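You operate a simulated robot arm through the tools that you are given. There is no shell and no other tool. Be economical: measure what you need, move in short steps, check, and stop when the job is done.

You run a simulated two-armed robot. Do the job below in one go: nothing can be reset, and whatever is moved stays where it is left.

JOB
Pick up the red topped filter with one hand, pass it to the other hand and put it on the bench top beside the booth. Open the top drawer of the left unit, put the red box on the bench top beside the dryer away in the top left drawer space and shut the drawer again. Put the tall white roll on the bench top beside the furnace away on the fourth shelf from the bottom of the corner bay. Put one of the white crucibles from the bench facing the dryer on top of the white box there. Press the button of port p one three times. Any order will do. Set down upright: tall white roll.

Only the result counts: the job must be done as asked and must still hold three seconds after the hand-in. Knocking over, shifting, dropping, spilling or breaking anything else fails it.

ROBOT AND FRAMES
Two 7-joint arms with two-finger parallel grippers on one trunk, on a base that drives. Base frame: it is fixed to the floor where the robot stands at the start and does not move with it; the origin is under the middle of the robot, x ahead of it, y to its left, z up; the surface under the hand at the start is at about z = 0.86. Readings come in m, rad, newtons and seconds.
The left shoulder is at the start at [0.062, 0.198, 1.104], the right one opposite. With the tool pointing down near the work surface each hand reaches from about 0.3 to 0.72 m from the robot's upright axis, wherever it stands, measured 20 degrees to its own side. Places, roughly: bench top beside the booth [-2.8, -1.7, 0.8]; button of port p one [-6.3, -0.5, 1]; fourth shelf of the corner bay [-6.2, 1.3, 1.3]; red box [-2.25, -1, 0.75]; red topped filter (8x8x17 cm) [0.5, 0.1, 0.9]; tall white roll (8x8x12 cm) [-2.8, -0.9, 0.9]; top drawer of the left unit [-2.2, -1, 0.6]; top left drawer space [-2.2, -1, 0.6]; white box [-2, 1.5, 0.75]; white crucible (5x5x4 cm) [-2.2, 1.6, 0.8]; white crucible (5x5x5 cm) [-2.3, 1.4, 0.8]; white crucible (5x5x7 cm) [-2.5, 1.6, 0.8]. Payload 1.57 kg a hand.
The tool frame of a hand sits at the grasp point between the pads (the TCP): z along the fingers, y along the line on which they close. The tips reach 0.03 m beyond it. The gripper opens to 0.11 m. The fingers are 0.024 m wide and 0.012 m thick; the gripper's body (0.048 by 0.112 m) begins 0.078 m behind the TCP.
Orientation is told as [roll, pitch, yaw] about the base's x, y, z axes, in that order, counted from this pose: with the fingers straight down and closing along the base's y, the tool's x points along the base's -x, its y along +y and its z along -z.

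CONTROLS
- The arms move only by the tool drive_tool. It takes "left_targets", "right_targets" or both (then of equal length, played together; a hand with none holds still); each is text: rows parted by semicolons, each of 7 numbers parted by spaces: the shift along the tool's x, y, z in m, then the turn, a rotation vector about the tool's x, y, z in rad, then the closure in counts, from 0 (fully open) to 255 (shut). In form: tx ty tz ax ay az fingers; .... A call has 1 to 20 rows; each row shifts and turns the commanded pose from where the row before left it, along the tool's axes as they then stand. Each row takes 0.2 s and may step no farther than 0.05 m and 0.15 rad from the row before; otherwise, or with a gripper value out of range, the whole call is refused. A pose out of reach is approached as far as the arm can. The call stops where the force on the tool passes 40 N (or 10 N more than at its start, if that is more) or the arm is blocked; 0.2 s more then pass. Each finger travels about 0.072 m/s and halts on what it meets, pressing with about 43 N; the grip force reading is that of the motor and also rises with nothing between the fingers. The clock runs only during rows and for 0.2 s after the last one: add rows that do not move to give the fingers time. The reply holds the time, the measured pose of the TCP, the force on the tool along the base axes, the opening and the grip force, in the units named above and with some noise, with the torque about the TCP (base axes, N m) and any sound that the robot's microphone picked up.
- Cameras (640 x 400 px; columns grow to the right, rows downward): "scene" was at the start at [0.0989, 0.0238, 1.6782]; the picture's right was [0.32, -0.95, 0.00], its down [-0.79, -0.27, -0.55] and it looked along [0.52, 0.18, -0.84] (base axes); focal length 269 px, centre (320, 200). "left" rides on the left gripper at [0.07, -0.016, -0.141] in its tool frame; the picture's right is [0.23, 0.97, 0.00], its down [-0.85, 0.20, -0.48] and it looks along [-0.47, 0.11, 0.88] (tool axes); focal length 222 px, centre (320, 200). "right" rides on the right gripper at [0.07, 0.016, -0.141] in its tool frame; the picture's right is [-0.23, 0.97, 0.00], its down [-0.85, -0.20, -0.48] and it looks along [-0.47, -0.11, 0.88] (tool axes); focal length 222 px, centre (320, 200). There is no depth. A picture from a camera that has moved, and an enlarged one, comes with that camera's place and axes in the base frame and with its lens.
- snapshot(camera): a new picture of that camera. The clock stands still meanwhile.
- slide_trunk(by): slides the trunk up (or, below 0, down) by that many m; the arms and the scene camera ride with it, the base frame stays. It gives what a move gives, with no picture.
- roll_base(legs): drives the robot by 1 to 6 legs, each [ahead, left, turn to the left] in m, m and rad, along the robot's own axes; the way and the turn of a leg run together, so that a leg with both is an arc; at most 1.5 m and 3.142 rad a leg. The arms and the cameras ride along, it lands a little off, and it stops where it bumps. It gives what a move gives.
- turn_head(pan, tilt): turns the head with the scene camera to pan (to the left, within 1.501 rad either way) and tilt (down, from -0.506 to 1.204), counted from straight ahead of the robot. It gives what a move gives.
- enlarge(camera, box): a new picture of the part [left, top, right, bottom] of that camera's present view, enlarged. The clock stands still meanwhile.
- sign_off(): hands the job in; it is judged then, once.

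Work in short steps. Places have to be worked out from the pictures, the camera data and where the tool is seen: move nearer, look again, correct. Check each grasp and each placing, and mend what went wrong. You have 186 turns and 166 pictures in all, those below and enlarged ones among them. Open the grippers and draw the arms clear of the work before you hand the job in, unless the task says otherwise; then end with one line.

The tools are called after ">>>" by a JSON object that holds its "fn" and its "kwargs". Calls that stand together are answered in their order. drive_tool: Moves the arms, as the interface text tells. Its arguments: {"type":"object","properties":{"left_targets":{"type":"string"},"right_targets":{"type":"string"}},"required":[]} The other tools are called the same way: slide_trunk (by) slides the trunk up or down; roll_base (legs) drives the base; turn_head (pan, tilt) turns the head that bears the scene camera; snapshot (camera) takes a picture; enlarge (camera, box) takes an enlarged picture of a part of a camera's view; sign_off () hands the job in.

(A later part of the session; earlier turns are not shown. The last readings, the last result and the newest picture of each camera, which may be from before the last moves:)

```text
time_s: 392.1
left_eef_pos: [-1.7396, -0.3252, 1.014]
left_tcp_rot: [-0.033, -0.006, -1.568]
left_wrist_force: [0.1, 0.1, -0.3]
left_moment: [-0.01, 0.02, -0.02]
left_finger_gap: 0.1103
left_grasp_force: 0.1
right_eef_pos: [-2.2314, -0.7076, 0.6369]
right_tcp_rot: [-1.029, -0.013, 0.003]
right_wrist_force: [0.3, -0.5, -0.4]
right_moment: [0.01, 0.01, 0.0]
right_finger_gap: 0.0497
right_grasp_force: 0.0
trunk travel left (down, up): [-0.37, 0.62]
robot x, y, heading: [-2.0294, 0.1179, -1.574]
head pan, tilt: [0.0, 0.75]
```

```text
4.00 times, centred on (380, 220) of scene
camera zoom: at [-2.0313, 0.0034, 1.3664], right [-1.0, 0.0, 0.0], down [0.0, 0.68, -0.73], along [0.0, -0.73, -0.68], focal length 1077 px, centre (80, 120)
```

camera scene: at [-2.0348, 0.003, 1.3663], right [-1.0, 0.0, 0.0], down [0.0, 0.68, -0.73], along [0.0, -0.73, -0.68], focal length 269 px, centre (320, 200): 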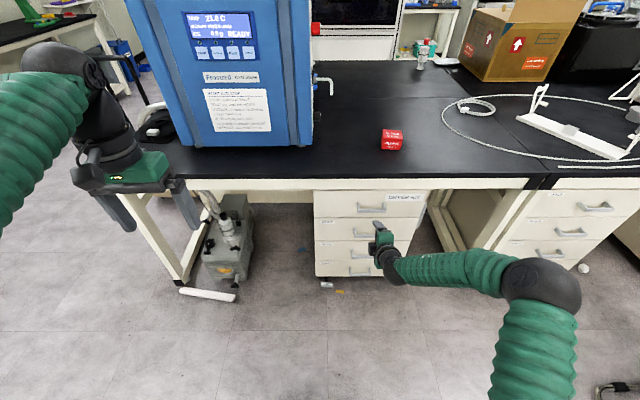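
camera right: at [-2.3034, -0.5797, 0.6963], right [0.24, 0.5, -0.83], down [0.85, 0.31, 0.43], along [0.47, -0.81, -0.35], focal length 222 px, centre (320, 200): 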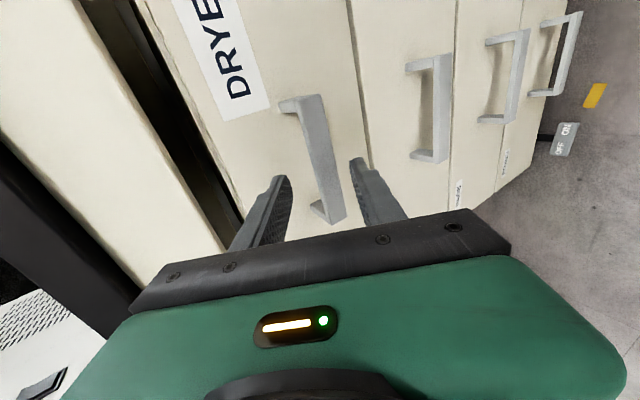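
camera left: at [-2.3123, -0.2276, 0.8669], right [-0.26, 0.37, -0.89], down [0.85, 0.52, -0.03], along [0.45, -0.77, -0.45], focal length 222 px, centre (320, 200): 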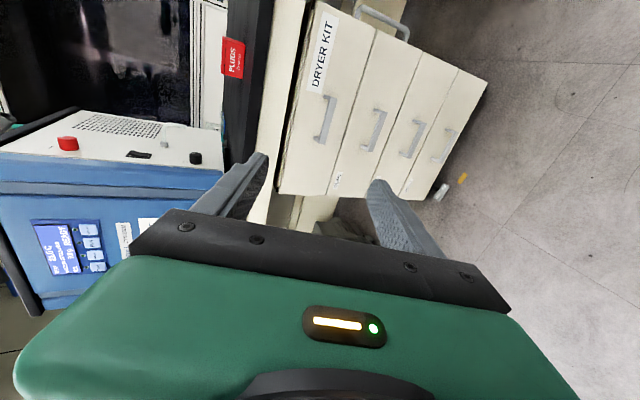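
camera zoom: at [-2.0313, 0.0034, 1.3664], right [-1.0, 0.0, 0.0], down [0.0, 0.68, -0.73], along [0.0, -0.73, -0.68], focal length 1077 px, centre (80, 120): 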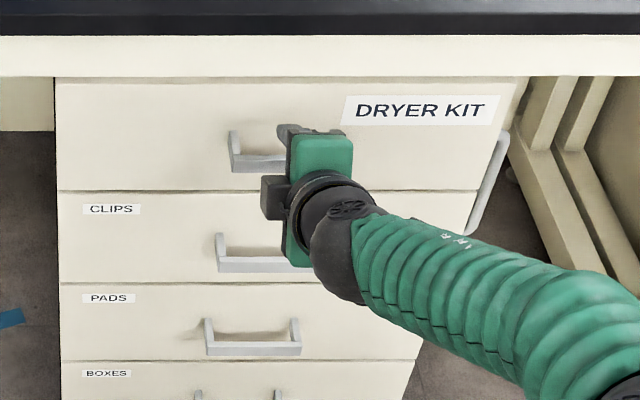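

The bar lies between the fingertips. I advance the last 45 mm and close on it.

>>> {"fn": "drive_tool", "kwargs": {"right_targets": "0 0 0.025 0 0 0 140; 0 0 0.02 0 0 0 140; 0 0 0 0 0 0 140; 0 0 0 0 0 0 200; 0 0 0 0 0 0 255; 0 0 0 0 0 0 255; 0 0 0 0 0 0 255"}}

>>> {"fn": "snapshot", "kwargs": {"camera": "right"}}

```text
time_s: 392.7
left_eef_pos: [-1.7363, -0.3154, 1.019]
left_tcp_rot: [-0.035, -0.016, -1.568]
left_wrist_force: [0.0, 0.2, -0.1]
left_moment: [0.0, 0.04, 0.03]
left_finger_gap: 0.1097
left_grasp_force: 0.1
right_eef_pos: [-2.231, -0.7337, 0.6269]
right_tcp_rot: [-1.041, -0.015, 0.002]
right_wrist_force: [-0.4, 61.5, 25.6]
right_moment: [-1.87, 0.03, 0.02]
right_finger_gap: 0.0412
right_grasp_force: 0.0
right hand out of reach, approached as far as the arm can: row 2
trunk travel left (down, up): [-0.37, 0.62]
robot x, y, heading: [-2.0313, 0.1212, -1.572]
head pan, tilt: [0.0, 0.75]
stopped in row 3 (right hand): the force on the tool passed its limit at 51 N (the readings are from after the stop); the commanded pose is now the measured one
```

```text
42 pictures are left
camera right: at [-2.3033, -0.6037, 0.6832], right [0.24, 0.49, -0.84], down [0.85, 0.31, 0.43], along [0.47, -0.81, -0.34], focal length 222 px, centre (320, 200)
```

right: 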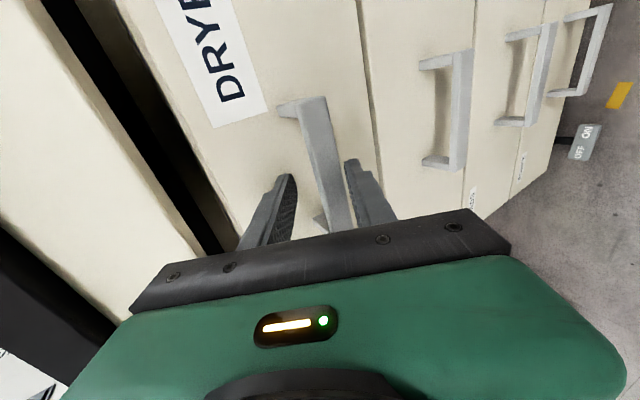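

It touched at the tip, probably the upper fingertip on the drawer front. I back off 2 mm and close to see whether the bar is caught.

>>> {"fn": "drive_tool", "kwargs": {"right_targets": "0 0 -0.002 0 0 0 160; 0 0 0 0 0 0 200; 0 0 0 0 0 0 255; 0 0 0 0 0 0 255; 0 0 0 0 0 0 255"}}

>>> {"fn": "snapshot", "kwargs": {"camera": "right"}}

```text
time_s: 393.9
left_eef_pos: [-1.74, -0.3259, 1.0136]
left_tcp_rot: [-0.034, -0.007, -1.567]
left_wrist_force: [0.1, 0.2, -0.3]
left_moment: [-0.01, -0.01, 0.01]
left_finger_gap: 0.1098
left_grasp_force: 0.1
right_eef_pos: [-2.2319, -0.7386, 0.6143]
right_tcp_rot: [-1.027, -0.016, 0.002]
right_wrist_force: [0.5, 27.9, -0.2]
right_moment: [0.09, 0.84, 0.51]
right_finger_gap: 0.021
right_grasp_force: 34.4
trunk travel left (down, up): [-0.37, 0.62]
robot x, y, heading: [-2.0335, 0.1205, -1.571]
head pan, tilt: [0.0, 0.75]
```

```text
41 pictures are left
camera right: at [-2.304, -0.6091, 0.6727], right [0.24, 0.51, -0.83], down [0.85, 0.31, 0.43], along [0.48, -0.81, -0.35], focal length 222 px, centre (320, 200)
```

right: 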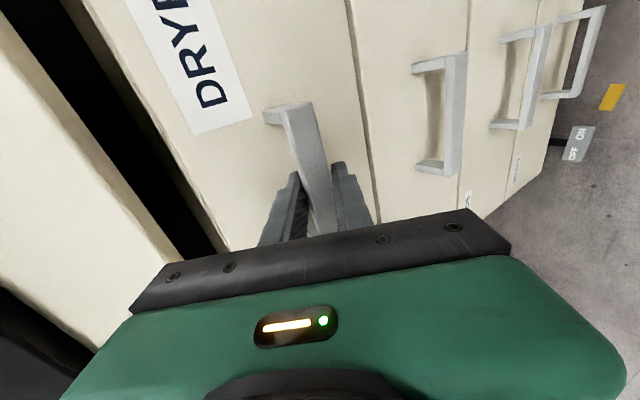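

The bar is gripped at a 21 mm gap. I pull by rolling back a little and check.

>>> {"fn": "roll_base", "kwargs": {"legs": [[-0.1, 0, 0]]}}

>>> {"fn": "snapshot", "kwargs": {"camera": "scene"}}

```text
time_s: 395.0
left_eef_pos: [-1.7393, -0.2271, 1.014]
left_tcp_rot: [-0.032, -0.004, -1.567]
left_wrist_force: [-0.5, -0.3, 0.1]
left_moment: [-0.04, 0.0, -0.04]
left_finger_gap: 0.11
left_grasp_force: 0.1
right_eef_pos: [-2.2322, -0.6402, 0.6147]
right_tcp_rot: [-1.025, -0.016, 0.002]
right_wrist_force: [4.9, -1.3, -10.4]
right_moment: [0.09, 0.83, 0.36]
right_finger_gap: 0.0213
right_grasp_force: 34.0
trunk travel left (down, up): [-0.37, 0.62]
robot x, y, heading: [-2.0269, 0.2192, -1.569]
head pan, tilt: [0.0, 0.75]
```

```text
40 pictures are left
camera scene: at [-2.0305, 0.1011, 1.366], right [-1.0, 0.0, 0.0], down [0.0, 0.69, -0.73], along [0.0, -0.73, -0.69], focal length 269 px, centre (320, 200)
```

scene: 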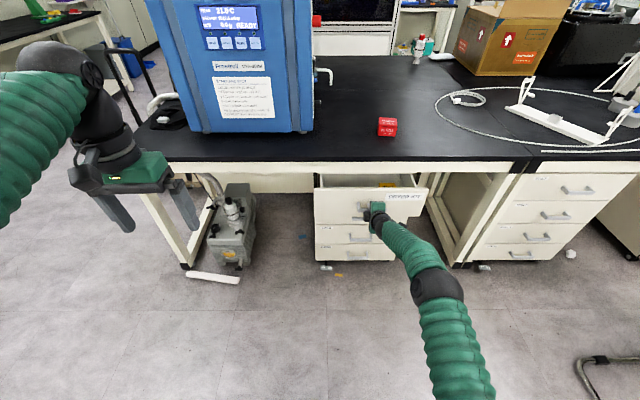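

The drawer is coming out. I pull another 0.17 m.

>>> {"fn": "roll_base", "kwargs": {"legs": [[-0.17, 0, 0]]}}

>>> {"fn": "snapshot", "kwargs": {"camera": "scene"}}

```text
time_s: 396.5
left_eef_pos: [-1.7414, -0.0506, 1.0158]
left_tcp_rot: [-0.032, -0.005, -1.566]
left_wrist_force: [-0.6, -0.3, 0.1]
left_moment: [-0.01, 0.03, -0.01]
left_finger_gap: 0.1101
left_grasp_force: 0.1
right_eef_pos: [-2.2327, -0.4669, 0.6149]
right_tcp_rot: [-1.026, -0.018, 0.003]
right_wrist_force: [-8.2, -1.2, -15.0]
right_moment: [0.05, 1.07, -0.11]
right_finger_gap: 0.0215
right_grasp_force: 34.9
trunk travel left (down, up): [-0.37, 0.62]
robot x, y, heading: [-2.028, 0.3921, -1.574]
head pan, tilt: [0.0, 0.75]
```

```text
39 pictures are left
camera scene: at [-2.0338, 0.2733, 1.3658], right [-1.0, 0.0, 0.0], down [0.0, 0.69, -0.73], along [0.0, -0.73, -0.69], focal length 269 px, centre (320, 200)
```

scene: 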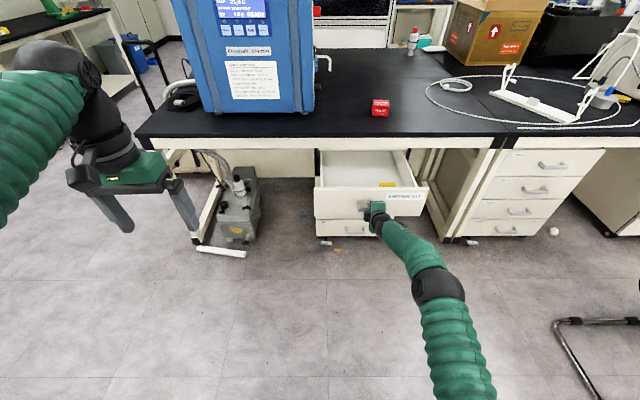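

The drawer is open about 0.27 m. I release the handle, withdraw along the fingers, and turn the hand back to neutral.

>>> {"fn": "drive_tool", "kwargs": {"right_targets": "0 0 0 0 0 0 200; 0 0 0 0 0 0 140; 0 0 0 0 0 0 130; 0 0 0 0 0 0 130; 0 0 -0.03 0 0 0 130; 0 0 -0.04 0 0 0 130; 0 0 -0.04 0 0 0 130; 0 0 0 0 0 0 130"}}

>>> {"fn": "snapshot", "kwargs": {"camera": "right"}}

>>> {"fn": "roll_base", "kwargs": {"legs": [[-0.15, 0, 0]]}}

>>> {"fn": "drive_tool", "kwargs": {"right_targets": "0 0 0 0 0 0.15 0; 0 0 0 0 0 0.15 0; 0 0 0 0 0 0.15 0; 0 0 0 0 0 0.15 0; 0 0 0 0 0 0.15 0; 0 0 0 0 0 0.15 0; 0 0 0 0 0 0.15 0; 0 0 0 0 0 0.15 0; 0 0 0 0 0 0.15 0; 0 0 0 0 0 0.15 0; 0 0 0 0 0 0.071 0; 0 0 0 0 0.15 0 0; 0 0 0 0 0.15 0 0; 0 0 0 0 0.15 0 0; 0 0 0 0 0.15 0 0; 0 0 0 0 0.1 0 0; 0 0 0 0 0 0 0"}}

>>> {"fn": "slide_trunk", "kwargs": {"by": 0.3}}

```text
time_s: 398.3
left_eef_pos: [-1.7388, -0.0461, 1.0164]
left_tcp_rot: [-0.034, -0.01, -1.568]
left_wrist_force: [-0.3, 0.0, 0.7]
left_moment: [0.01, -0.02, -0.03]
left_finger_gap: 0.1102
left_grasp_force: 0.1
right_eef_pos: [-2.2302, -0.3698, 0.676]
right_tcp_rot: [-1.031, -0.018, 0.001]
right_wrist_force: [0.0, 0.2, -0.1]
right_moment: [-0.02, -0.02, 0.0]
right_finger_gap: 0.0538
right_grasp_force: 0.0
trunk travel left (down, up): [-0.37, 0.62]
robot x, y, heading: [-2.0314, 0.3927, -1.571]
head pan, tilt: [0.0, 0.75]
```

```text
38 pictures are left
camera right: at [-2.3032, -0.2407, 0.7327], right [0.24, 0.5, -0.83], down [0.85, 0.31, 0.43], along [0.47, -0.81, -0.35], focal length 222 px, centre (320, 200)
```

right: 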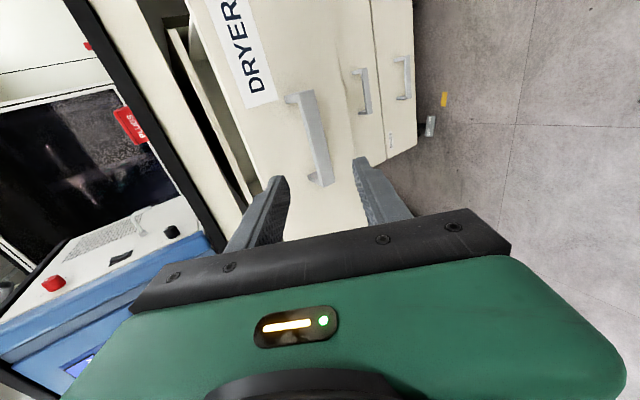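

```text
time_s: 399.7
left_eef_pos: [-1.74, 0.1054, 1.0178]
left_tcp_rot: [-0.034, -0.014, -1.568]
left_wrist_force: [-0.1, 0.5, -0.4]
left_moment: [-0.03, 0.0, -0.01]
left_finger_gap: 0.1099
left_grasp_force: 0.1
right_eef_pos: [-2.2331, -0.2169, 0.6768]
right_tcp_rot: [-1.032, -0.018, 0.002]
right_wrist_force: [-0.2, -0.3, 0.8]
right_moment: [0.04, 0.02, -0.02]
right_finger_gap: 0.054
right_grasp_force: 0.1
trunk travel left (down, up): [-0.37, 0.62]
robot x, y, heading: [-2.0321, 0.5453, -1.57]
head pan, tilt: [0.0, 0.75]
```

```text
time_s: 403.3
left_eef_pos: [-1.7388, 0.1063, 1.0189]
left_tcp_rot: [-0.033, -0.012, -1.567]
left_wrist_force: [-0.2, 0.5, 0.4]
left_moment: [-0.01, 0.03, 0.02]
left_finger_gap: 0.1101
left_grasp_force: 0.0
right_eef_pos: [-2.2314, -0.2171, 0.6781]
right_tcp_rot: [0.02, -0.332, -1.573]
right_wrist_force: [-0.3, 0.0, -0.1]
right_moment: [0.02, 0.02, 0.0]
right_finger_gap: 0.11
right_grasp_force: 0.1
trunk travel left (down, up): [-0.37, 0.62]
robot x, y, heading: [-2.0344, 0.5411, -1.572]
head pan, tilt: [0.0, 0.75]
```

```text
time_s: 406.3
left_eef_pos: [-1.7384, 0.105, 1.3171]
left_tcp_rot: [-0.032, -0.012, -1.567]
left_wrist_force: [0.7, 0.1, 0.1]
left_moment: [0.01, -0.01, -0.03]
left_finger_gap: 0.1102
left_grasp_force: 0.1
right_eef_pos: [-2.2316, -0.2196, 0.9754]
right_tcp_rot: [0.018, -0.332, -1.573]
right_wrist_force: [-0.3, -0.6, -0.7]
right_moment: [0.0, 0.01, -0.02]
right_finger_gap: 0.11
right_grasp_force: 0.0
trunk travel left (down, up): [-0.67, 0.32]
robot x, y, heading: [-2.0293, 0.5444, -1.572]
head pan, tilt: [0.0, 0.75]
```

Orientation restored with 19° tilt. I raise the hand a bit, drive up so it is over the bench near the red box, and look.

>>> {"fn": "drive_tool", "kwargs": {"right_targets": "-0.0115 0 -0.0328 0 0 0 0; -0.0115 0 -0.0328 0 0 0 0; 0 0 0 0 0 0 0"}}

>>> {"fn": "roll_base", "kwargs": {"legs": [[0.58, -0.073, 0]]}}

>>> {"fn": "snapshot", "kwargs": {"camera": "right"}}

>>> {"fn": "turn_head", "kwargs": {"pan": -0.2, "tilt": 0.9}}

>>> {"fn": "snapshot", "kwargs": {"camera": "scene"}}

```text
time_s: 407.1
left_eef_pos: [-1.7393, 0.1055, 1.3175]
left_tcp_rot: [-0.034, -0.012, -1.566]
left_wrist_force: [0.4, 0.8, -0.4]
left_moment: [0.02, -0.03, 0.03]
left_finger_gap: 0.1099
left_grasp_force: 0.0
right_eef_pos: [-2.2343, -0.2122, 1.0453]
right_tcp_rot: [0.016, -0.333, -1.574]
right_wrist_force: [0.5, -0.7, 0.2]
right_moment: [-0.03, -0.05, -0.03]
right_finger_gap: 0.1099
right_grasp_force: 0.0
right hand out of reach, approached as far as the arm can: row 2
trunk travel left (down, up): [-0.67, 0.32]
robot x, y, heading: [-2.0281, 0.5455, -1.573]
head pan, tilt: [0.0, 0.75]
```

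```text
time_s: 410.4
left_eef_pos: [-1.8045, -0.4615, 1.319]
left_tcp_rot: [-0.035, -0.011, -1.557]
left_wrist_force: [0.2, 0.5, 1.0]
left_moment: [-0.02, 0.02, -0.01]
left_finger_gap: 0.1098
left_grasp_force: 0.0
right_eef_pos: [-2.2958, -0.7833, 1.0463]
right_tcp_rot: [0.017, -0.335, -1.563]
right_wrist_force: [-0.1, 0.0, -1.4]
right_moment: [0.01, 0.0, 0.04]
right_finger_gap: 0.11
right_grasp_force: 0.1
trunk travel left (down, up): [-0.67, 0.32]
robot x, y, heading: [-2.1046, -0.0248, -1.563]
head pan, tilt: [0.0, 0.75]
```

```text
37 pictures are left
camera right: at [-2.2839, -0.6719, 1.1577], right [0.98, -0.2, 0.09], down [-0.2, -0.65, 0.73], along [-0.09, -0.73, -0.68], focal length 222 px, centre (320, 200)
```

right: 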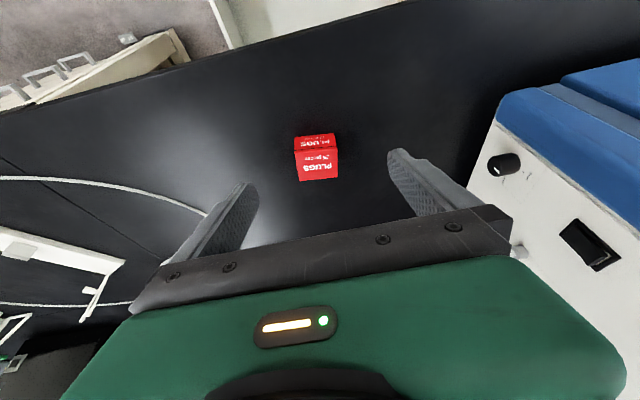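

```text
time_s: 411.1
left_eef_pos: [-1.807, -0.4618, 1.3196]
left_tcp_rot: [-0.031, -0.012, -1.557]
left_wrist_force: [0.5, 0.6, -0.9]
left_moment: [0.01, 0.02, 0.0]
left_finger_gap: 0.11
left_grasp_force: 0.0
right_eef_pos: [-2.2958, -0.7852, 1.0473]
right_tcp_rot: [0.017, -0.333, -1.563]
right_wrist_force: [0.5, -1.0, 0.0]
right_moment: [-0.01, 0.01, 0.01]
right_finger_gap: 0.11
right_grasp_force: 0.0
trunk travel left (down, up): [-0.67, 0.32]
robot x, y, heading: [-2.1011, -0.025, -1.558]
head pan, tilt: [-0.201, 0.901]
```

```text
36 pictures are left
camera scene: at [-2.1164, -0.135, 1.6544], right [-0.98, 0.19, 0.0], down [0.15, 0.77, -0.62], along [-0.12, -0.61, -0.79], focal length 269 px, centre (320, 200)
```

scene: 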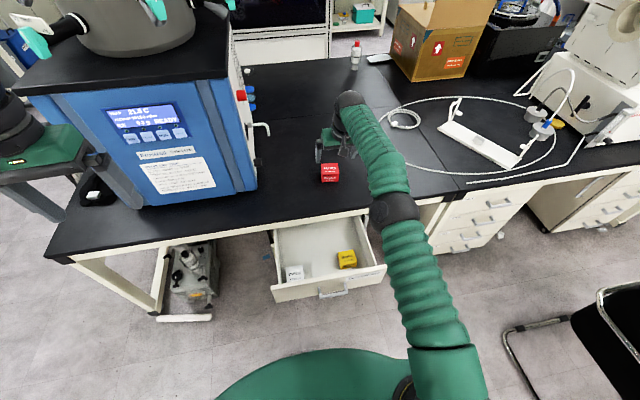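

Red box centre is at (−2.312, −0.922), with its top near 0.84. I pull the left hand back a little from the dryer and creep the base 0.13 m closer.

>>> {"fn": "drive_tool", "kwargs": {"left_targets": "0.04 0 0 0 0 0 0; 0.04 0 0 0 0 0 0; 0.04 0 0 0 0 0 0; 0 0 0 0 0 0 0"}}

>>> {"fn": "roll_base", "kwargs": {"legs": [[0.135, -0.018, 0]]}}

>>> {"fn": "drive_tool", "kwargs": {"right_targets": "0.0163 0 0.0473 0 0 0 0; 0.0163 0 0.0473 0 0 0 0; 0.0163 0 0.0473 0 0 0 0; 0 0 0 0 0 0 0"}}

>>> {"fn": "snapshot", "kwargs": {"camera": "right"}}

```text
time_s: 412.1
left_eef_pos: [-1.7828, -0.3315, 1.305]
left_tcp_rot: [-0.196, -0.039, -1.554]
left_wrist_force: [-0.2, -1.0, 0.5]
left_moment: [-0.01, 0.06, -0.04]
left_finger_gap: 0.1101
left_grasp_force: 0.1
right_eef_pos: [-2.2913, -0.7835, 1.0502]
right_tcp_rot: [0.013, -0.337, -1.563]
right_wrist_force: [0.2, -0.7, -0.6]
right_moment: [-0.01, 0.03, 0.0]
right_finger_gap: 0.1099
right_grasp_force: 0.0
trunk travel left (down, up): [-0.67, 0.32]
robot x, y, heading: [-2.1004, -0.0282, -1.561]
head pan, tilt: [-0.201, 0.901]
stopped in row 4 (left hand): the arm was blocked; the commanded pose is now the measured one
```

```text
time_s: 413.4
left_eef_pos: [-1.805, -0.4666, 1.3073]
left_tcp_rot: [-0.191, -0.043, -1.553]
left_wrist_force: [-0.5, -0.8, 0.3]
left_moment: [0.01, -0.01, -0.02]
left_finger_gap: 0.1101
left_grasp_force: 0.1
right_eef_pos: [-2.3118, -0.917, 1.0499]
right_tcp_rot: [0.018, -0.336, -1.564]
right_wrist_force: [0.0, 0.2, -0.1]
right_moment: [-0.03, -0.01, 0.0]
right_finger_gap: 0.1101
right_grasp_force: 0.0
trunk travel left (down, up): [-0.67, 0.32]
robot x, y, heading: [-2.1169, -0.1586, -1.557]
head pan, tilt: [-0.201, 0.901]
```

```text
time_s: 414.4
left_eef_pos: [-1.8037, -0.4663, 1.3067]
left_tcp_rot: [-0.196, -0.043, -1.552]
left_wrist_force: [-0.1, 0.1, 0.0]
left_moment: [0.0, 0.01, 0.02]
left_finger_gap: 0.11
left_grasp_force: 0.1
right_eef_pos: [-2.3115, -0.918, 0.898]
right_tcp_rot: [0.018, -0.339, -1.563]
right_wrist_force: [0.4, 0.3, -0.1]
right_moment: [-0.01, 0.0, 0.02]
right_finger_gap: 0.1099
right_grasp_force: 0.2
trunk travel left (down, up): [-0.67, 0.32]
robot x, y, heading: [-2.1174, -0.1641, -1.566]
head pan, tilt: [-0.201, 0.901]
```

```text
35 pictures are left
camera right: at [-2.2988, -0.8064, 1.0098], right [0.98, -0.2, 0.09], down [-0.2, -0.65, 0.73], along [-0.09, -0.73, -0.68], focal length 222 px, centre (320, 200)
```

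right: 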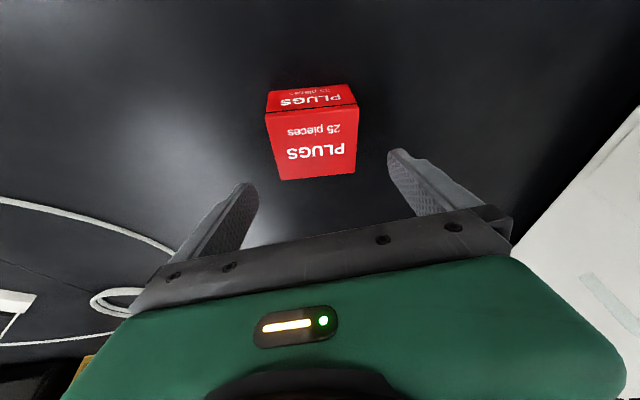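

Aligned over the box at (−2.311, −0.916). I descend 75 mm vertically and grip.

>>> {"fn": "drive_tool", "kwargs": {"right_targets": "0.013 0 0.0378 0 0 0 0; 0.0065 0 0.0189 0 0 0 0; 0.0042 0 0.0123 0 0 0 0; 0 0 0 0 0 0 0"}}

>>> {"fn": "drive_tool", "kwargs": {"right_targets": "0 0 0 0 0 0 60; 0 0 0 0 0 0 80; 0 0 0 0 0 0 120; 0 0 0 0 0 0 255; 0 0 0 0 0 0 255; 0 0 0 0 0 0 255"}}

>>> {"fn": "snapshot", "kwargs": {"camera": "right"}}

```text
time_s: 415.4
left_eef_pos: [-1.8019, -0.4634, 1.3076]
left_tcp_rot: [-0.193, -0.042, -1.554]
left_wrist_force: [1.3, 0.2, 0.4]
left_moment: [0.01, 0.0, 0.05]
left_finger_gap: 0.1099
left_grasp_force: 0.0
right_eef_pos: [-2.3091, -0.9187, 0.8332]
right_tcp_rot: [0.012, -0.351, -1.561]
right_wrist_force: [-1.4, -13.8, 26.2]
right_moment: [-0.4, 1.51, 0.92]
right_finger_gap: 0.1103
right_grasp_force: 0.1
right hand out of reach, approached as far as the arm can: row 3
trunk travel left (down, up): [-0.67, 0.32]
robot x, y, heading: [-2.1181, -0.161, -1.561]
head pan, tilt: [-0.201, 0.901]
```

```text
time_s: 416.1
left_eef_pos: [-1.8043, -0.467, 1.3064]
left_tcp_rot: [-0.192, -0.042, -1.554]
left_wrist_force: [-0.3, 0.6, -0.2]
left_moment: [0.0, -0.01, 0.01]
left_finger_gap: 0.11
left_grasp_force: 0.1
right_eef_pos: [-2.3157, -0.9212, 0.8318]
right_tcp_rot: [0.008, -0.353, -1.564]
right_wrist_force: [-3.7, 5.3, 12.4]
right_moment: [0.15, 0.77, -0.2]
right_finger_gap: 0.0718
right_grasp_force: 8.1
trunk travel left (down, up): [-0.67, 0.32]
robot x, y, heading: [-2.1191, -0.1614, -1.561]
head pan, tilt: [-0.201, 0.901]
stopped in row 3 (right hand): the force on the tool passed its limit at 45 N (the readings are from after the stop); the commanded pose is now the measured one
```

```text
34 pictures are left
camera right: at [-2.302, -0.8066, 0.9419], right [0.98, -0.2, 0.09], down [-0.2, -0.64, 0.74], along [-0.1, -0.74, -0.67], focal length 222 px, centre (320, 200)
```

right: 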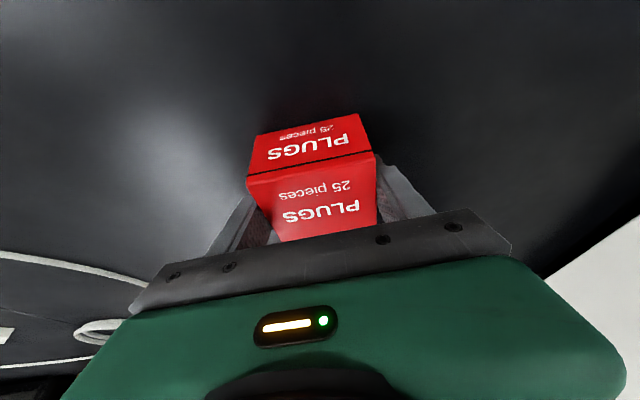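

The tips touched the bench (z≈0.80) and the box is between the fingers. I rise 4 mm and finish closing.

>>> {"fn": "drive_tool", "kwargs": {"right_targets": "-0.0013 0 -0.0038 0 0 0 120; 0 0 0 0 0 0 160; 0 0 0 0 0 0 255; 0 0 0 0 0 0 255; 0 0 0 0 0 0 255"}}

>>> {"fn": "drive_tool", "kwargs": {"right_targets": "-0.0065 0 -0.0189 0 0 0 255; -0.0163 0 -0.0473 0 0 0 255; -0.0163 0 -0.0473 0 0 0 255; -0.0163 0 -0.0473 0 0 0 255; 0 0 0 0 0 0 255"}}

>>> {"fn": "snapshot", "kwargs": {"camera": "right"}}

```text
time_s: 417.4
left_eef_pos: [-1.8045, -0.4664, 1.3084]
left_tcp_rot: [-0.193, -0.043, -1.553]
left_wrist_force: [0.4, 0.2, 0.6]
left_moment: [0.01, -0.02, -0.01]
left_finger_gap: 0.1102
left_grasp_force: 0.0
right_eef_pos: [-2.316, -0.9215, 0.8353]
right_tcp_rot: [0.011, -0.347, -1.563]
right_wrist_force: [0.2, 0.7, -1.1]
right_moment: [0.01, 0.0, -0.01]
right_finger_gap: 0.0715
right_grasp_force: 42.7
trunk travel left (down, up): [-0.67, 0.32]
robot x, y, heading: [-2.1193, -0.1607, -1.564]
head pan, tilt: [-0.201, 0.901]
```

```text
time_s: 418.6
left_eef_pos: [-1.8055, -0.4681, 1.307]
left_tcp_rot: [-0.194, -0.042, -1.555]
left_wrist_force: [-0.6, -0.6, 0.6]
left_moment: [0.05, -0.01, -0.01]
left_finger_gap: 0.1099
left_grasp_force: 0.1
right_eef_pos: [-2.3162, -0.9183, 1.0063]
right_tcp_rot: [0.012, -0.348, -1.566]
right_wrist_force: [-0.2, 0.6, -1.0]
right_moment: [0.0, -0.02, 0.01]
right_finger_gap: 0.0715
right_grasp_force: 43.0
trunk travel left (down, up): [-0.67, 0.32]
robot x, y, heading: [-2.1187, -0.1585, -1.565]
head pan, tilt: [-0.201, 0.901]
```

```text
33 pictures are left
camera right: at [-2.3029, -0.8049, 1.1155], right [0.98, -0.2, 0.09], down [-0.2, -0.64, 0.74], along [-0.09, -0.74, -0.67], focal length 222 px, centre (320, 200)
```

right: 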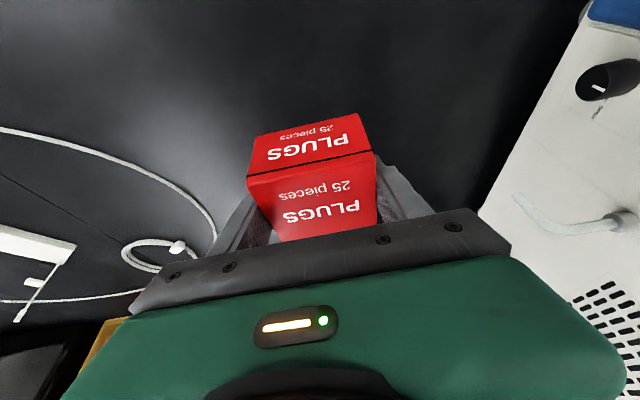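

The box is held, with its bottom about 3.5 cm below the TCP. The free drawer area lies between the white and yellow boxes at x≈−2.21. I back up and shift so the box hangs over the open drawer.

>>> {"fn": "roll_base", "kwargs": {"legs": [[-0.265, 0.105, 0]]}}

>>> {"fn": "turn_head", "kwargs": {"pan": -0.15, "tilt": 1.0}}

>>> {"fn": "snapshot", "kwargs": {"camera": "scene"}}

>>> {"fn": "snapshot", "kwargs": {"camera": "right"}}

```text
time_s: 420.5
left_eef_pos: [-1.7068, -0.2022, 1.3075]
left_tcp_rot: [-0.193, -0.04, -1.559]
left_wrist_force: [-0.4, 0.2, -0.4]
left_moment: [0.01, -0.02, 0.02]
left_finger_gap: 0.11
left_grasp_force: 0.1
right_eef_pos: [-2.2176, -0.6518, 1.0049]
right_tcp_rot: [0.017, -0.344, -1.568]
right_wrist_force: [0.2, 0.2, -1.9]
right_moment: [0.0, -0.03, 0.02]
right_finger_gap: 0.0715
right_grasp_force: 43.5
trunk travel left (down, up): [-0.67, 0.32]
robot x, y, heading: [-2.0198, 0.1057, -1.559]
head pan, tilt: [-0.201, 0.901]
```

```text
time_s: 421.2
left_eef_pos: [-1.7037, -0.1983, 1.3072]
left_tcp_rot: [-0.199, -0.042, -1.559]
left_wrist_force: [0.2, 0.1, -0.1]
left_moment: [0.02, 0.0, 0.03]
left_finger_gap: 0.1101
left_grasp_force: 0.1
right_eef_pos: [-2.2144, -0.6484, 1.0064]
right_tcp_rot: [0.012, -0.35, -1.567]
right_wrist_force: [-0.1, 0.2, -1.4]
right_moment: [-0.04, 0.02, 0.02]
right_finger_gap: 0.0713
right_grasp_force: 43.4
trunk travel left (down, up): [-0.67, 0.32]
robot x, y, heading: [-2.0158, 0.1101, -1.558]
head pan, tilt: [-0.15, 1.0]
```

```text
32 pictures are left
camera scene: at [-2.0289, 0.0031, 1.6473], right [-0.99, 0.14, 0.0], down [0.12, 0.83, -0.54], along [-0.08, -0.53, -0.84], focal length 269 px, centre (320, 200)
```

scene: 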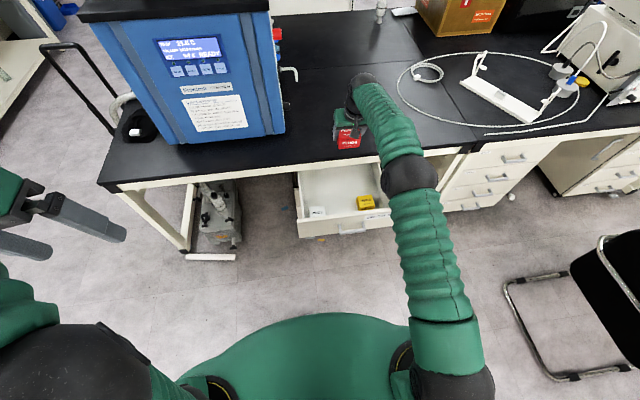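

```text
31 pictures are left
camera right: at [-2.2023, -0.536, 1.1162], right [0.97, -0.2, 0.09], down [-0.2, -0.64, 0.74], along [-0.09, -0.74, -0.67], focal length 222 px, centre (320, 200)
```

right: 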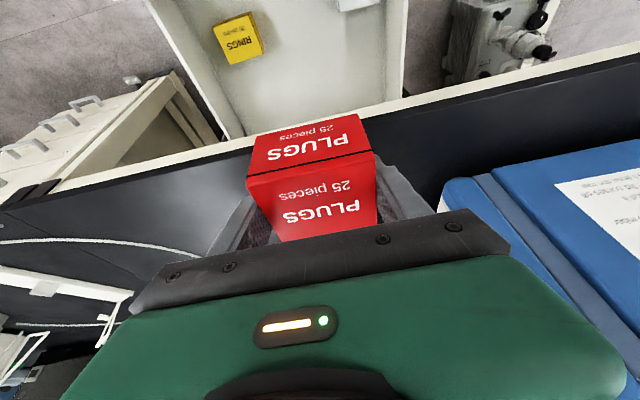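

The box hangs over the drawer with about 3 cm to the bench edge and a 17 cm gap between the drawer's contents. I lower the trunk 0.3 m.

>>> {"fn": "slide_trunk", "kwargs": {"by": -0.3}}

>>> {"fn": "snapshot", "kwargs": {"camera": "right"}}

>>> {"fn": "snapshot", "kwargs": {"camera": "scene"}}

```text
time_s: 423.3
left_eef_pos: [-1.6847, -0.1949, 1.0583]
left_tcp_rot: [-0.334, -0.065, -1.552]
left_wrist_force: [-0.2, -0.4, 0.1]
left_moment: [-0.01, -0.03, -0.01]
left_finger_gap: 0.1096
left_grasp_force: 0.1
right_eef_pos: [-2.2151, -0.6474, 0.7712]
right_tcp_rot: [0.01, -0.351, -1.567]
right_wrist_force: [-0.2, 0.2, -1.1]
right_moment: [0.0, -0.03, 0.05]
right_finger_gap: 0.0712
right_grasp_force: 42.8
trunk travel left (down, up): [-0.436, 0.554]
robot x, y, heading: [-2.0147, 0.1055, -1.565]
head pan, tilt: [-0.15, 1.0]
stopped: the arm was blocked; the commanded pose is now the measured one
```

```text
30 pictures are left
camera right: at [-2.201, -0.5348, 0.8793], right [0.97, -0.2, 0.09], down [-0.2, -0.64, 0.74], along [-0.09, -0.74, -0.67], focal length 222 px, centre (320, 200)
```

right: 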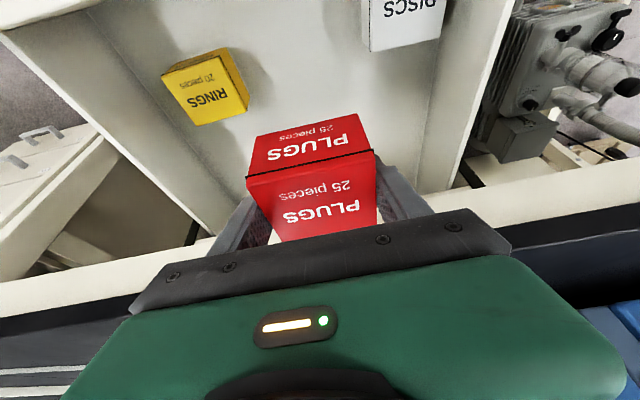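

```text
29 pictures are left
camera scene: at [-2.0274, 0.0038, 1.4089], right [-0.99, 0.14, 0.0], down [0.12, 0.83, -0.54], along [-0.08, -0.53, -0.84], focal length 269 px, centre (320, 200)
```

scene: 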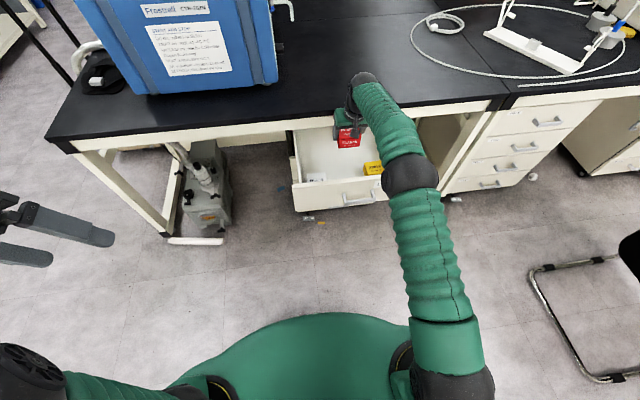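

The left arm blocked the trunk partway, probably its elbow against the body, but nothing else is involved. I finish the descent with the right arm alone.

>>> {"fn": "drive_tool", "kwargs": {"right_targets": "0.0131 0 0.0378 0 0 0 255; 0.0131 0 0.0378 0 0 0 255; 0.0066 0 0.0189 0 0 0 255; 0 0 0 0 0 0 255"}}

>>> {"fn": "snapshot", "kwargs": {"camera": "right"}}

>>> {"fn": "enlarge", "kwargs": {"camera": "scene", "box": [270, 90, 430, 215]}}

```text
time_s: 424.3
left_eef_pos: [-1.6846, -0.1927, 1.062]
left_tcp_rot: [-0.335, -0.064, -1.55]
left_wrist_force: [0.1, -0.5, 0.4]
left_moment: [0.01, -0.02, 0.01]
left_finger_gap: 0.11
left_grasp_force: 0.1
right_eef_pos: [-2.2147, -0.6502, 0.676]
right_tcp_rot: [0.011, -0.351, -1.565]
right_wrist_force: [0.4, -0.5, -0.6]
right_moment: [-0.03, 0.01, 0.02]
right_finger_gap: 0.0714
right_grasp_force: 43.1
trunk travel left (down, up): [-0.436, 0.554]
robot x, y, heading: [-2.0196, 0.1098, -1.559]
head pan, tilt: [-0.15, 1.0]
```

```text
28 pictures are left
camera right: at [-2.2012, -0.5359, 0.7837], right [0.97, -0.2, 0.09], down [-0.2, -0.64, 0.74], along [-0.1, -0.74, -0.67], focal length 222 px, centre (320, 200)
```

right: 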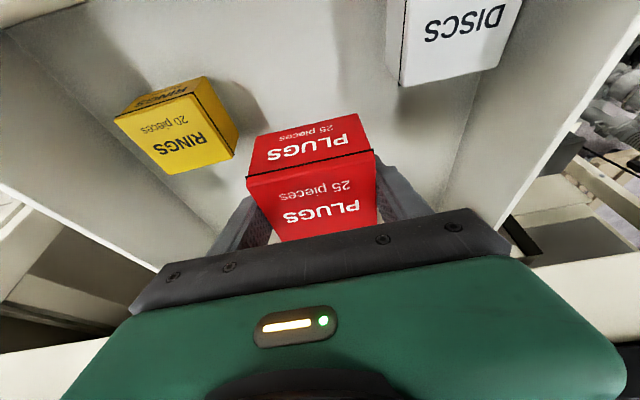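

```text
3.20 times, centred on (350, 152) of scene
camera zoom: at [-2.0271, 0.0046, 1.4133], right [-0.99, 0.14, 0.0], down [0.12, 0.83, -0.54], along [-0.08, -0.53, -0.84], focal length 861 px, centre (224, 352)
```

zoom: 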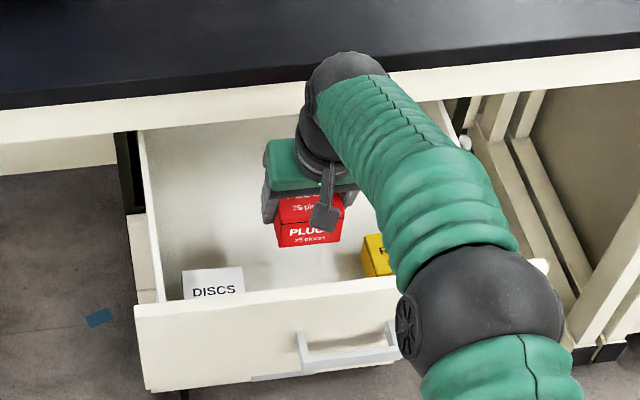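

The box is centred between RINGS and DISCS with clearance. I continue down, slowly at the end.

>>> {"fn": "drive_tool", "kwargs": {"right_targets": "0.0098 0 0.0284 0 0 0 255; 0.0082 0 0.0237 0 0 0 255; 0.0033 0 0.0095 0 0 0 255; 0 0 0 0 0 0 255"}}

>>> {"fn": "drive_tool", "kwargs": {"right_targets": "0.0016 0 0.0047 0 0 0 255; 0.0016 0 0.0047 0 0 0 255; 0 0 0 0 0 0 255"}}

>>> {"fn": "enlarge", "kwargs": {"camera": "scene", "box": [270, 90, 430, 215]}}

>>> {"fn": "snapshot", "kwargs": {"camera": "right"}}

```text
time_s: 425.3
left_eef_pos: [-1.6843, -0.194, 1.0632]
left_tcp_rot: [-0.335, -0.066, -1.552]
left_wrist_force: [0.6, 0.0, -0.1]
left_moment: [0.02, 0.0, -0.02]
left_finger_gap: 0.1097
left_grasp_force: 0.0
right_eef_pos: [-2.2131, -0.6507, 0.6081]
right_tcp_rot: [0.011, -0.348, -1.566]
right_wrist_force: [-0.6, -0.7, -0.6]
right_moment: [0.02, 0.06, -0.03]
right_finger_gap: 0.0713
right_grasp_force: 43.1
trunk travel left (down, up): [-0.436, 0.554]
robot x, y, heading: [-2.0158, 0.1052, -1.561]
head pan, tilt: [-0.15, 1.0]
```

```text
time_s: 426.1
left_eef_pos: [-1.6851, -0.194, 1.0619]
left_tcp_rot: [-0.336, -0.065, -1.552]
left_wrist_force: [0.1, 0.0, 0.9]
left_moment: [0.0, 0.01, 0.01]
left_finger_gap: 0.11
left_grasp_force: 0.0
right_eef_pos: [-2.2128, -0.6518, 0.5985]
right_tcp_rot: [0.012, -0.351, -1.564]
right_wrist_force: [0.4, -0.9, -0.7]
right_moment: [-0.01, 0.0, -0.01]
right_finger_gap: 0.0712
right_grasp_force: 43.4
trunk travel left (down, up): [-0.436, 0.554]
robot x, y, heading: [-2.0165, 0.1066, -1.56]
head pan, tilt: [-0.15, 1.0]
```

```text
3.20 times, centred on (350, 152) of scene
camera zoom: at [-2.0271, 0.0045, 1.4133], right [-0.99, 0.14, 0.0], down [0.12, 0.83, -0.54], along [-0.08, -0.53, -0.84], focal length 861 px, centre (224, 352)
```

zoom: 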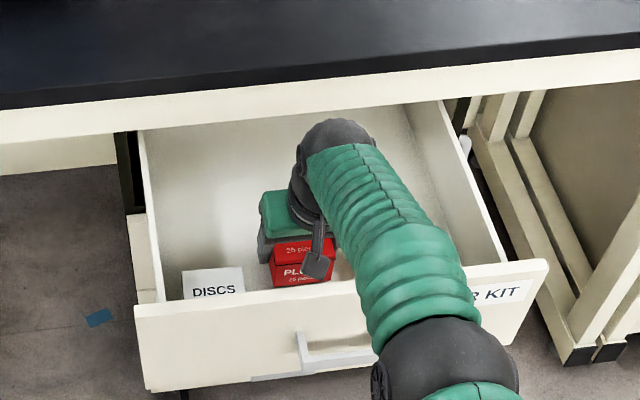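

```text
25 pictures are left
camera right: at [-2.1996, -0.5377, 0.708], right [0.97, -0.2, 0.09], down [-0.2, -0.64, 0.74], along [-0.1, -0.74, -0.67], focal length 222 px, centre (320, 200)
```

right: 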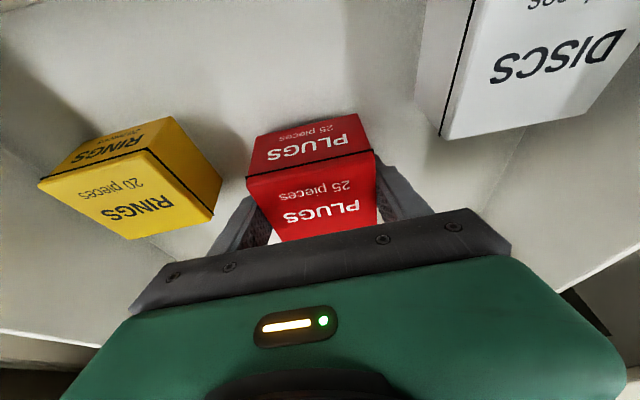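

>>> {"fn": "drive_tool", "kwargs": {"right_targets": "0.0016 0 0.0047 0 0 0 255; 0.0016 0 0.0047 0 0 0 255; 0 0 0 0 0 0 255"}}

>>> {"fn": "drive_tool", "kwargs": {"right_targets": "0.0013 0 0.0038 0 0 0 255; 0.0013 0 0.0038 0 0 0 255; 0 0 0 0 0 0 255"}}

```text
time_s: 426.9
left_eef_pos: [-1.6851, -0.1925, 1.0628]
left_tcp_rot: [-0.334, -0.065, -1.549]
left_wrist_force: [-0.6, 0.4, 1.2]
left_moment: [-0.02, 0.01, 0.02]
left_finger_gap: 0.1096
left_grasp_force: 0.1
right_eef_pos: [-2.2121, -0.6523, 0.5937]
right_tcp_rot: [0.007, -0.358, -1.563]
right_wrist_force: [-2.9, -2.7, 17.0]
right_moment: [-0.06, 0.75, 0.14]
right_finger_gap: 0.0715
right_grasp_force: 42.8
trunk travel left (down, up): [-0.436, 0.554]
robot x, y, heading: [-2.0173, 0.1059, -1.565]
head pan, tilt: [-0.15, 1.0]
```

```text
time_s: 427.6
left_eef_pos: [-1.6841, -0.1926, 1.0619]
left_tcp_rot: [-0.333, -0.064, -1.553]
left_wrist_force: [0.1, -0.7, -0.3]
left_moment: [0.07, -0.01, -0.02]
left_finger_gap: 0.11
left_grasp_force: 0.0
right_eef_pos: [-2.2122, -0.6551, 0.5922]
right_tcp_rot: [0.007, -0.372, -1.564]
right_wrist_force: [1.1, 0.7, 20.1]
right_moment: [0.06, 0.78, -0.31]
right_finger_gap: 0.0713
right_grasp_force: 43.1
right hand out of reach, approached as far as the arm can: row 2
trunk travel left (down, up): [-0.436, 0.554]
robot x, y, heading: [-2.0193, 0.1101, -1.564]
head pan, tilt: [-0.15, 1.0]
stopped in row 3 (right hand): the force on the tool passed its limit at 41 N (the readings are from after the stop); the commanded pose is now the measured one
```

Contact with the drawer floor. I ease up 3 mm, open partly, and rise straight up.

>>> {"fn": "drive_tool", "kwargs": {"right_targets": "-0.001 0 -0.0028 0 0 0 255; 0 0 0 0 0 0 90; 0 0 0 0 0 0 50; 0 0 0 0 0 0 45; 0 0 0 0 0 0 45"}}

>>> {"fn": "drive_tool", "kwargs": {"right_targets": "-0.0033 0 -0.0095 0 0 0 45; -0.0098 0 -0.0284 0 0 0 45; -0.0131 0 -0.0378 0 0 0 45; -0.0131 0 -0.0378 0 0 0 45; -0.0131 0 -0.0378 0 0 0 45; -0.0131 0 -0.0378 0 0 0 45; -0.0131 0 -0.0378 0 0 0 45; 0 0 0 0 0 0 45"}}

>>> {"fn": "snapshot", "kwargs": {"camera": "right"}}

>>> {"fn": "snapshot", "kwargs": {"camera": "scene"}}

```text
time_s: 428.8
left_eef_pos: [-1.6831, -0.1909, 1.0617]
left_tcp_rot: [-0.334, -0.067, -1.55]
left_wrist_force: [0.3, -0.2, -0.8]
left_moment: [0.03, 0.01, 0.04]
left_finger_gap: 0.11
left_grasp_force: 0.1
right_eef_pos: [-2.2115, -0.6528, 0.5917]
right_tcp_rot: [0.007, -0.365, -1.566]
right_wrist_force: [7.0, 0.6, 16.5]
right_moment: [0.05, 0.5, -0.02]
right_finger_gap: 0.0848
right_grasp_force: 0.0
trunk travel left (down, up): [-0.436, 0.554]
robot x, y, heading: [-2.0173, 0.1079, -1.562]
head pan, tilt: [-0.15, 1.0]
```

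```text
time_s: 430.6
left_eef_pos: [-1.6855, -0.1942, 1.0614]
left_tcp_rot: [-0.334, -0.066, -1.552]
left_wrist_force: [0.3, -0.1, -0.1]
left_moment: [0.03, 0.01, 0.02]
left_finger_gap: 0.1098
left_grasp_force: 0.0
right_eef_pos: [-2.2158, -0.6457, 0.8309]
right_tcp_rot: [0.008, -0.361, -1.564]
right_wrist_force: [0.4, -0.4, 0.6]
right_moment: [0.01, -0.02, 0.0]
right_finger_gap: 0.0907
right_grasp_force: 0.0
trunk travel left (down, up): [-0.436, 0.554]
robot x, y, heading: [-2.0206, 0.1049, -1.565]
head pan, tilt: [-0.15, 1.0]
```

```text
24 pictures are left
camera right: at [-2.2024, -0.5317, 0.9388], right [0.98, -0.2, 0.09], down [-0.2, -0.63, 0.75], along [-0.1, -0.75, -0.66], focal length 222 px, centre (320, 200)
```

right: 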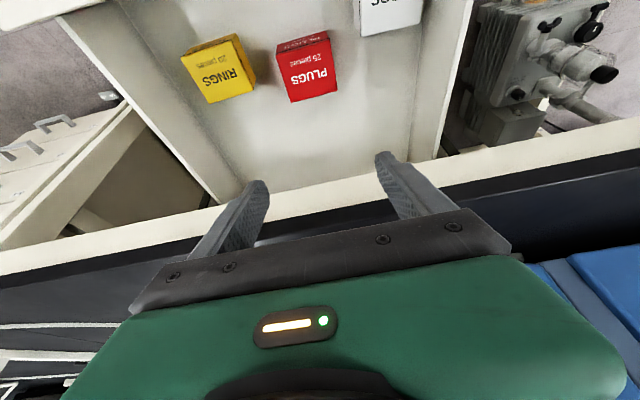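

```text
23 pictures are left
camera scene: at [-2.0271, 0.0041, 1.4132], right [-0.99, 0.14, 0.0], down [0.12, 0.83, -0.54], along [-0.08, -0.53, -0.84], focal length 269 px, centre (320, 200)
```

scene: 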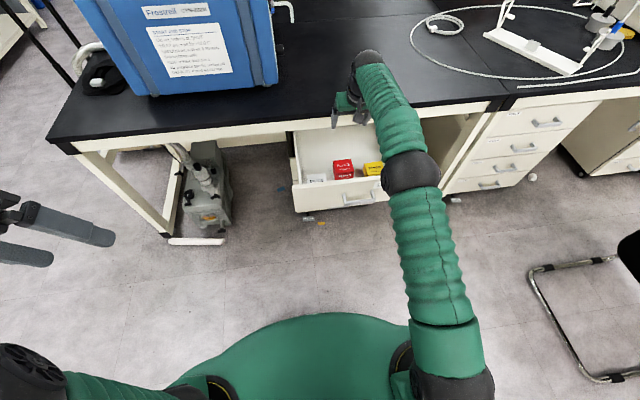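

The red box sits in the drawer between its neighbours. I back off, close the fingers, tilt the hand forward, and line up with the handle bar to push the drawer shut.

>>> {"fn": "drive_tool", "kwargs": {"right_targets": "-0.0131 0 -0.0378 0 0 0 45; -0.0131 0 -0.0378 0 0 0 45; 0 0 0 0 0 0 45"}}

>>> {"fn": "roll_base", "kwargs": {"legs": [[-0.35, 0, 0]]}}

>>> {"fn": "drive_tool", "kwargs": {"right_targets": "0 0 0 0 -0.15 0 255; 0 0 0 0 -0.15 0 255; 0 0 0 0 -0.15 0 255; 0 0 0 0 -0.15 0 255; 0 0 0 0 -0.07 0 255; 0.043 0 0.0257 0 0 0 255; 0.043 0 0.0257 0 0 0 255; 0.043 0 0.0257 0 0 0 255; 0.043 0 0.0257 0 0 0 255; 0.043 0 0.0257 0 0 0 255; 0 0 0 0 0 0 255"}}

>>> {"fn": "snapshot", "kwargs": {"camera": "right"}}

```text
time_s: 431.4
left_eef_pos: [-1.6839, -0.1943, 1.0622]
left_tcp_rot: [-0.332, -0.065, -1.552]
left_wrist_force: [-0.2, -0.4, -0.9]
left_moment: [0.0, -0.01, -0.01]
left_finger_gap: 0.1102
left_grasp_force: 0.1
right_eef_pos: [-2.2158, -0.6349, 0.9069]
right_tcp_rot: [0.008, -0.36, -1.563]
right_wrist_force: [0.2, 0.6, -0.5]
right_moment: [0.03, -0.02, 0.01]
right_finger_gap: 0.0908
right_grasp_force: 0.1
right hand out of reach, approached as far as the arm can: row 2
trunk travel left (down, up): [-0.436, 0.554]
robot x, y, heading: [-2.0157, 0.1072, -1.565]
head pan, tilt: [-0.15, 1.0]
```

```text
time_s: 433.6
left_eef_pos: [-1.6872, 0.1537, 1.0619]
left_tcp_rot: [-0.333, -0.064, -1.552]
left_wrist_force: [-0.3, 1.3, 0.3]
left_moment: [-0.01, 0.0, -0.01]
left_finger_gap: 0.1101
left_grasp_force: 0.0
right_eef_pos: [-2.2171, -0.2878, 0.9071]
right_tcp_rot: [0.008, -0.363, -1.562]
right_wrist_force: [0.4, 0.3, 0.9]
right_moment: [0.0, 0.04, -0.01]
right_finger_gap: 0.0907
right_grasp_force: 0.0
trunk travel left (down, up): [-0.436, 0.554]
robot x, y, heading: [-2.0208, 0.4562, -1.566]
head pan, tilt: [-0.15, 1.0]
```

```text
time_s: 436.0
left_eef_pos: [-1.6868, 0.1575, 1.0631]
left_tcp_rot: [-0.337, -0.066, -1.552]
left_wrist_force: [0.2, -0.5, 1.3]
left_moment: [-0.01, 0.02, 0.05]
left_finger_gap: 0.11
left_grasp_force: 0.0
right_eef_pos: [-2.2136, -0.4321, 0.708]
right_tcp_rot: [0.014, -1.034, -1.57]
right_wrist_force: [-0.6, 0.5, 0.0]
right_moment: [0.04, -0.01, 0.01]
right_finger_gap: 0.0
right_grasp_force: 21.1
right hand out of reach, approached as far as the arm can: row 1, 2, 3, 4, 5, 6, 7, 10
trunk travel left (down, up): [-0.436, 0.554]
robot x, y, heading: [-2.0179, 0.4552, -1.559]
head pan, tilt: [-0.15, 1.0]
```

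```text
22 pictures are left
camera right: at [-2.201, -0.2751, 0.7204], right [0.97, -0.1, 0.2], down [-0.21, -0.03, 0.98], along [-0.1, -0.99, -0.05], focal length 222 px, centre (320, 200)
```

right: 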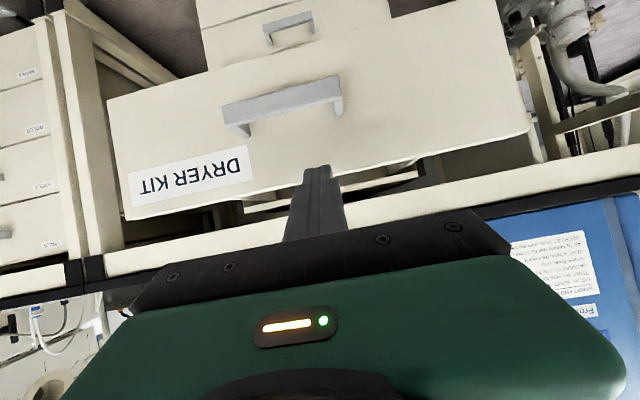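

The bar reads (−2.233, −0.495, 0.607). I back off slightly, lower the fingertips to bar height, and check.

>>> {"fn": "roll_base", "kwargs": {"legs": [[-0.06, -0.015, 0]]}}

>>> {"fn": "drive_tool", "kwargs": {"right_targets": "0.0344 0 0.0206 0 0 0 255; 0.0344 0 0.0206 0 0 0 255; 0 0 0 0 0 0 255"}}

>>> {"fn": "snapshot", "kwargs": {"camera": "right"}}

```text
time_s: 437.0
left_eef_pos: [-1.6976, 0.2159, 1.0612]
left_tcp_rot: [-0.343, -0.067, -1.553]
left_wrist_force: [0.6, -0.5, -0.2]
left_moment: [-0.02, 0.06, 0.01]
left_finger_gap: 0.1103
left_grasp_force: 0.1
right_eef_pos: [-2.2246, -0.3728, 0.7099]
right_tcp_rot: [0.008, -1.035, -1.564]
right_wrist_force: [-0.2, 0.0, 0.3]
right_moment: [0.08, 0.01, -0.02]
right_finger_gap: 0.0001
right_grasp_force: 21.1
trunk travel left (down, up): [-0.436, 0.554]
robot x, y, heading: [-2.0333, 0.5127, -1.562]
head pan, tilt: [-0.15, 1.0]
```

```text
time_s: 437.8
left_eef_pos: [-1.6996, 0.216, 1.0624]
left_tcp_rot: [-0.345, -0.069, -1.554]
left_wrist_force: [0.6, -0.5, 0.5]
left_moment: [0.01, 0.03, 0.0]
left_finger_gap: 0.11
left_grasp_force: 0.0
right_eef_pos: [-2.2218, -0.3661, 0.6692]
right_tcp_rot: [0.015, -1.034, -1.568]
right_wrist_force: [-0.1, 0.5, 0.2]
right_moment: [-0.03, -0.02, 0.04]
right_finger_gap: 0.0
right_grasp_force: 21.6
right hand out of reach, approached as far as the arm can: row 1, 2
trunk travel left (down, up): [-0.436, 0.554]
robot x, y, heading: [-2.0334, 0.5148, -1.556]
head pan, tilt: [-0.15, 1.0]
```

```text
21 pictures are left
camera right: at [-2.2087, -0.2092, 0.6814], right [0.97, -0.1, 0.2], down [-0.21, -0.03, 0.98], along [-0.1, -0.99, -0.05], focal length 222 px, centre (320, 200)
```

right: 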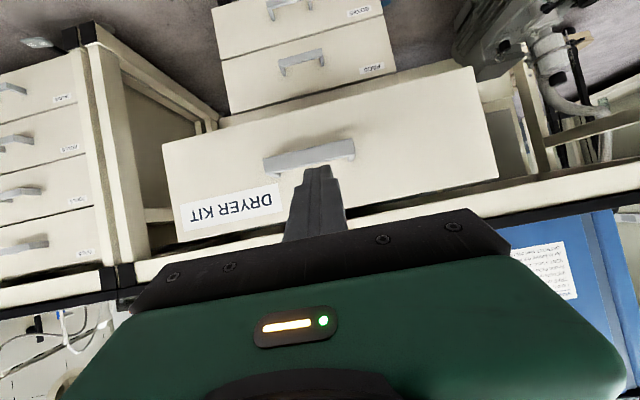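

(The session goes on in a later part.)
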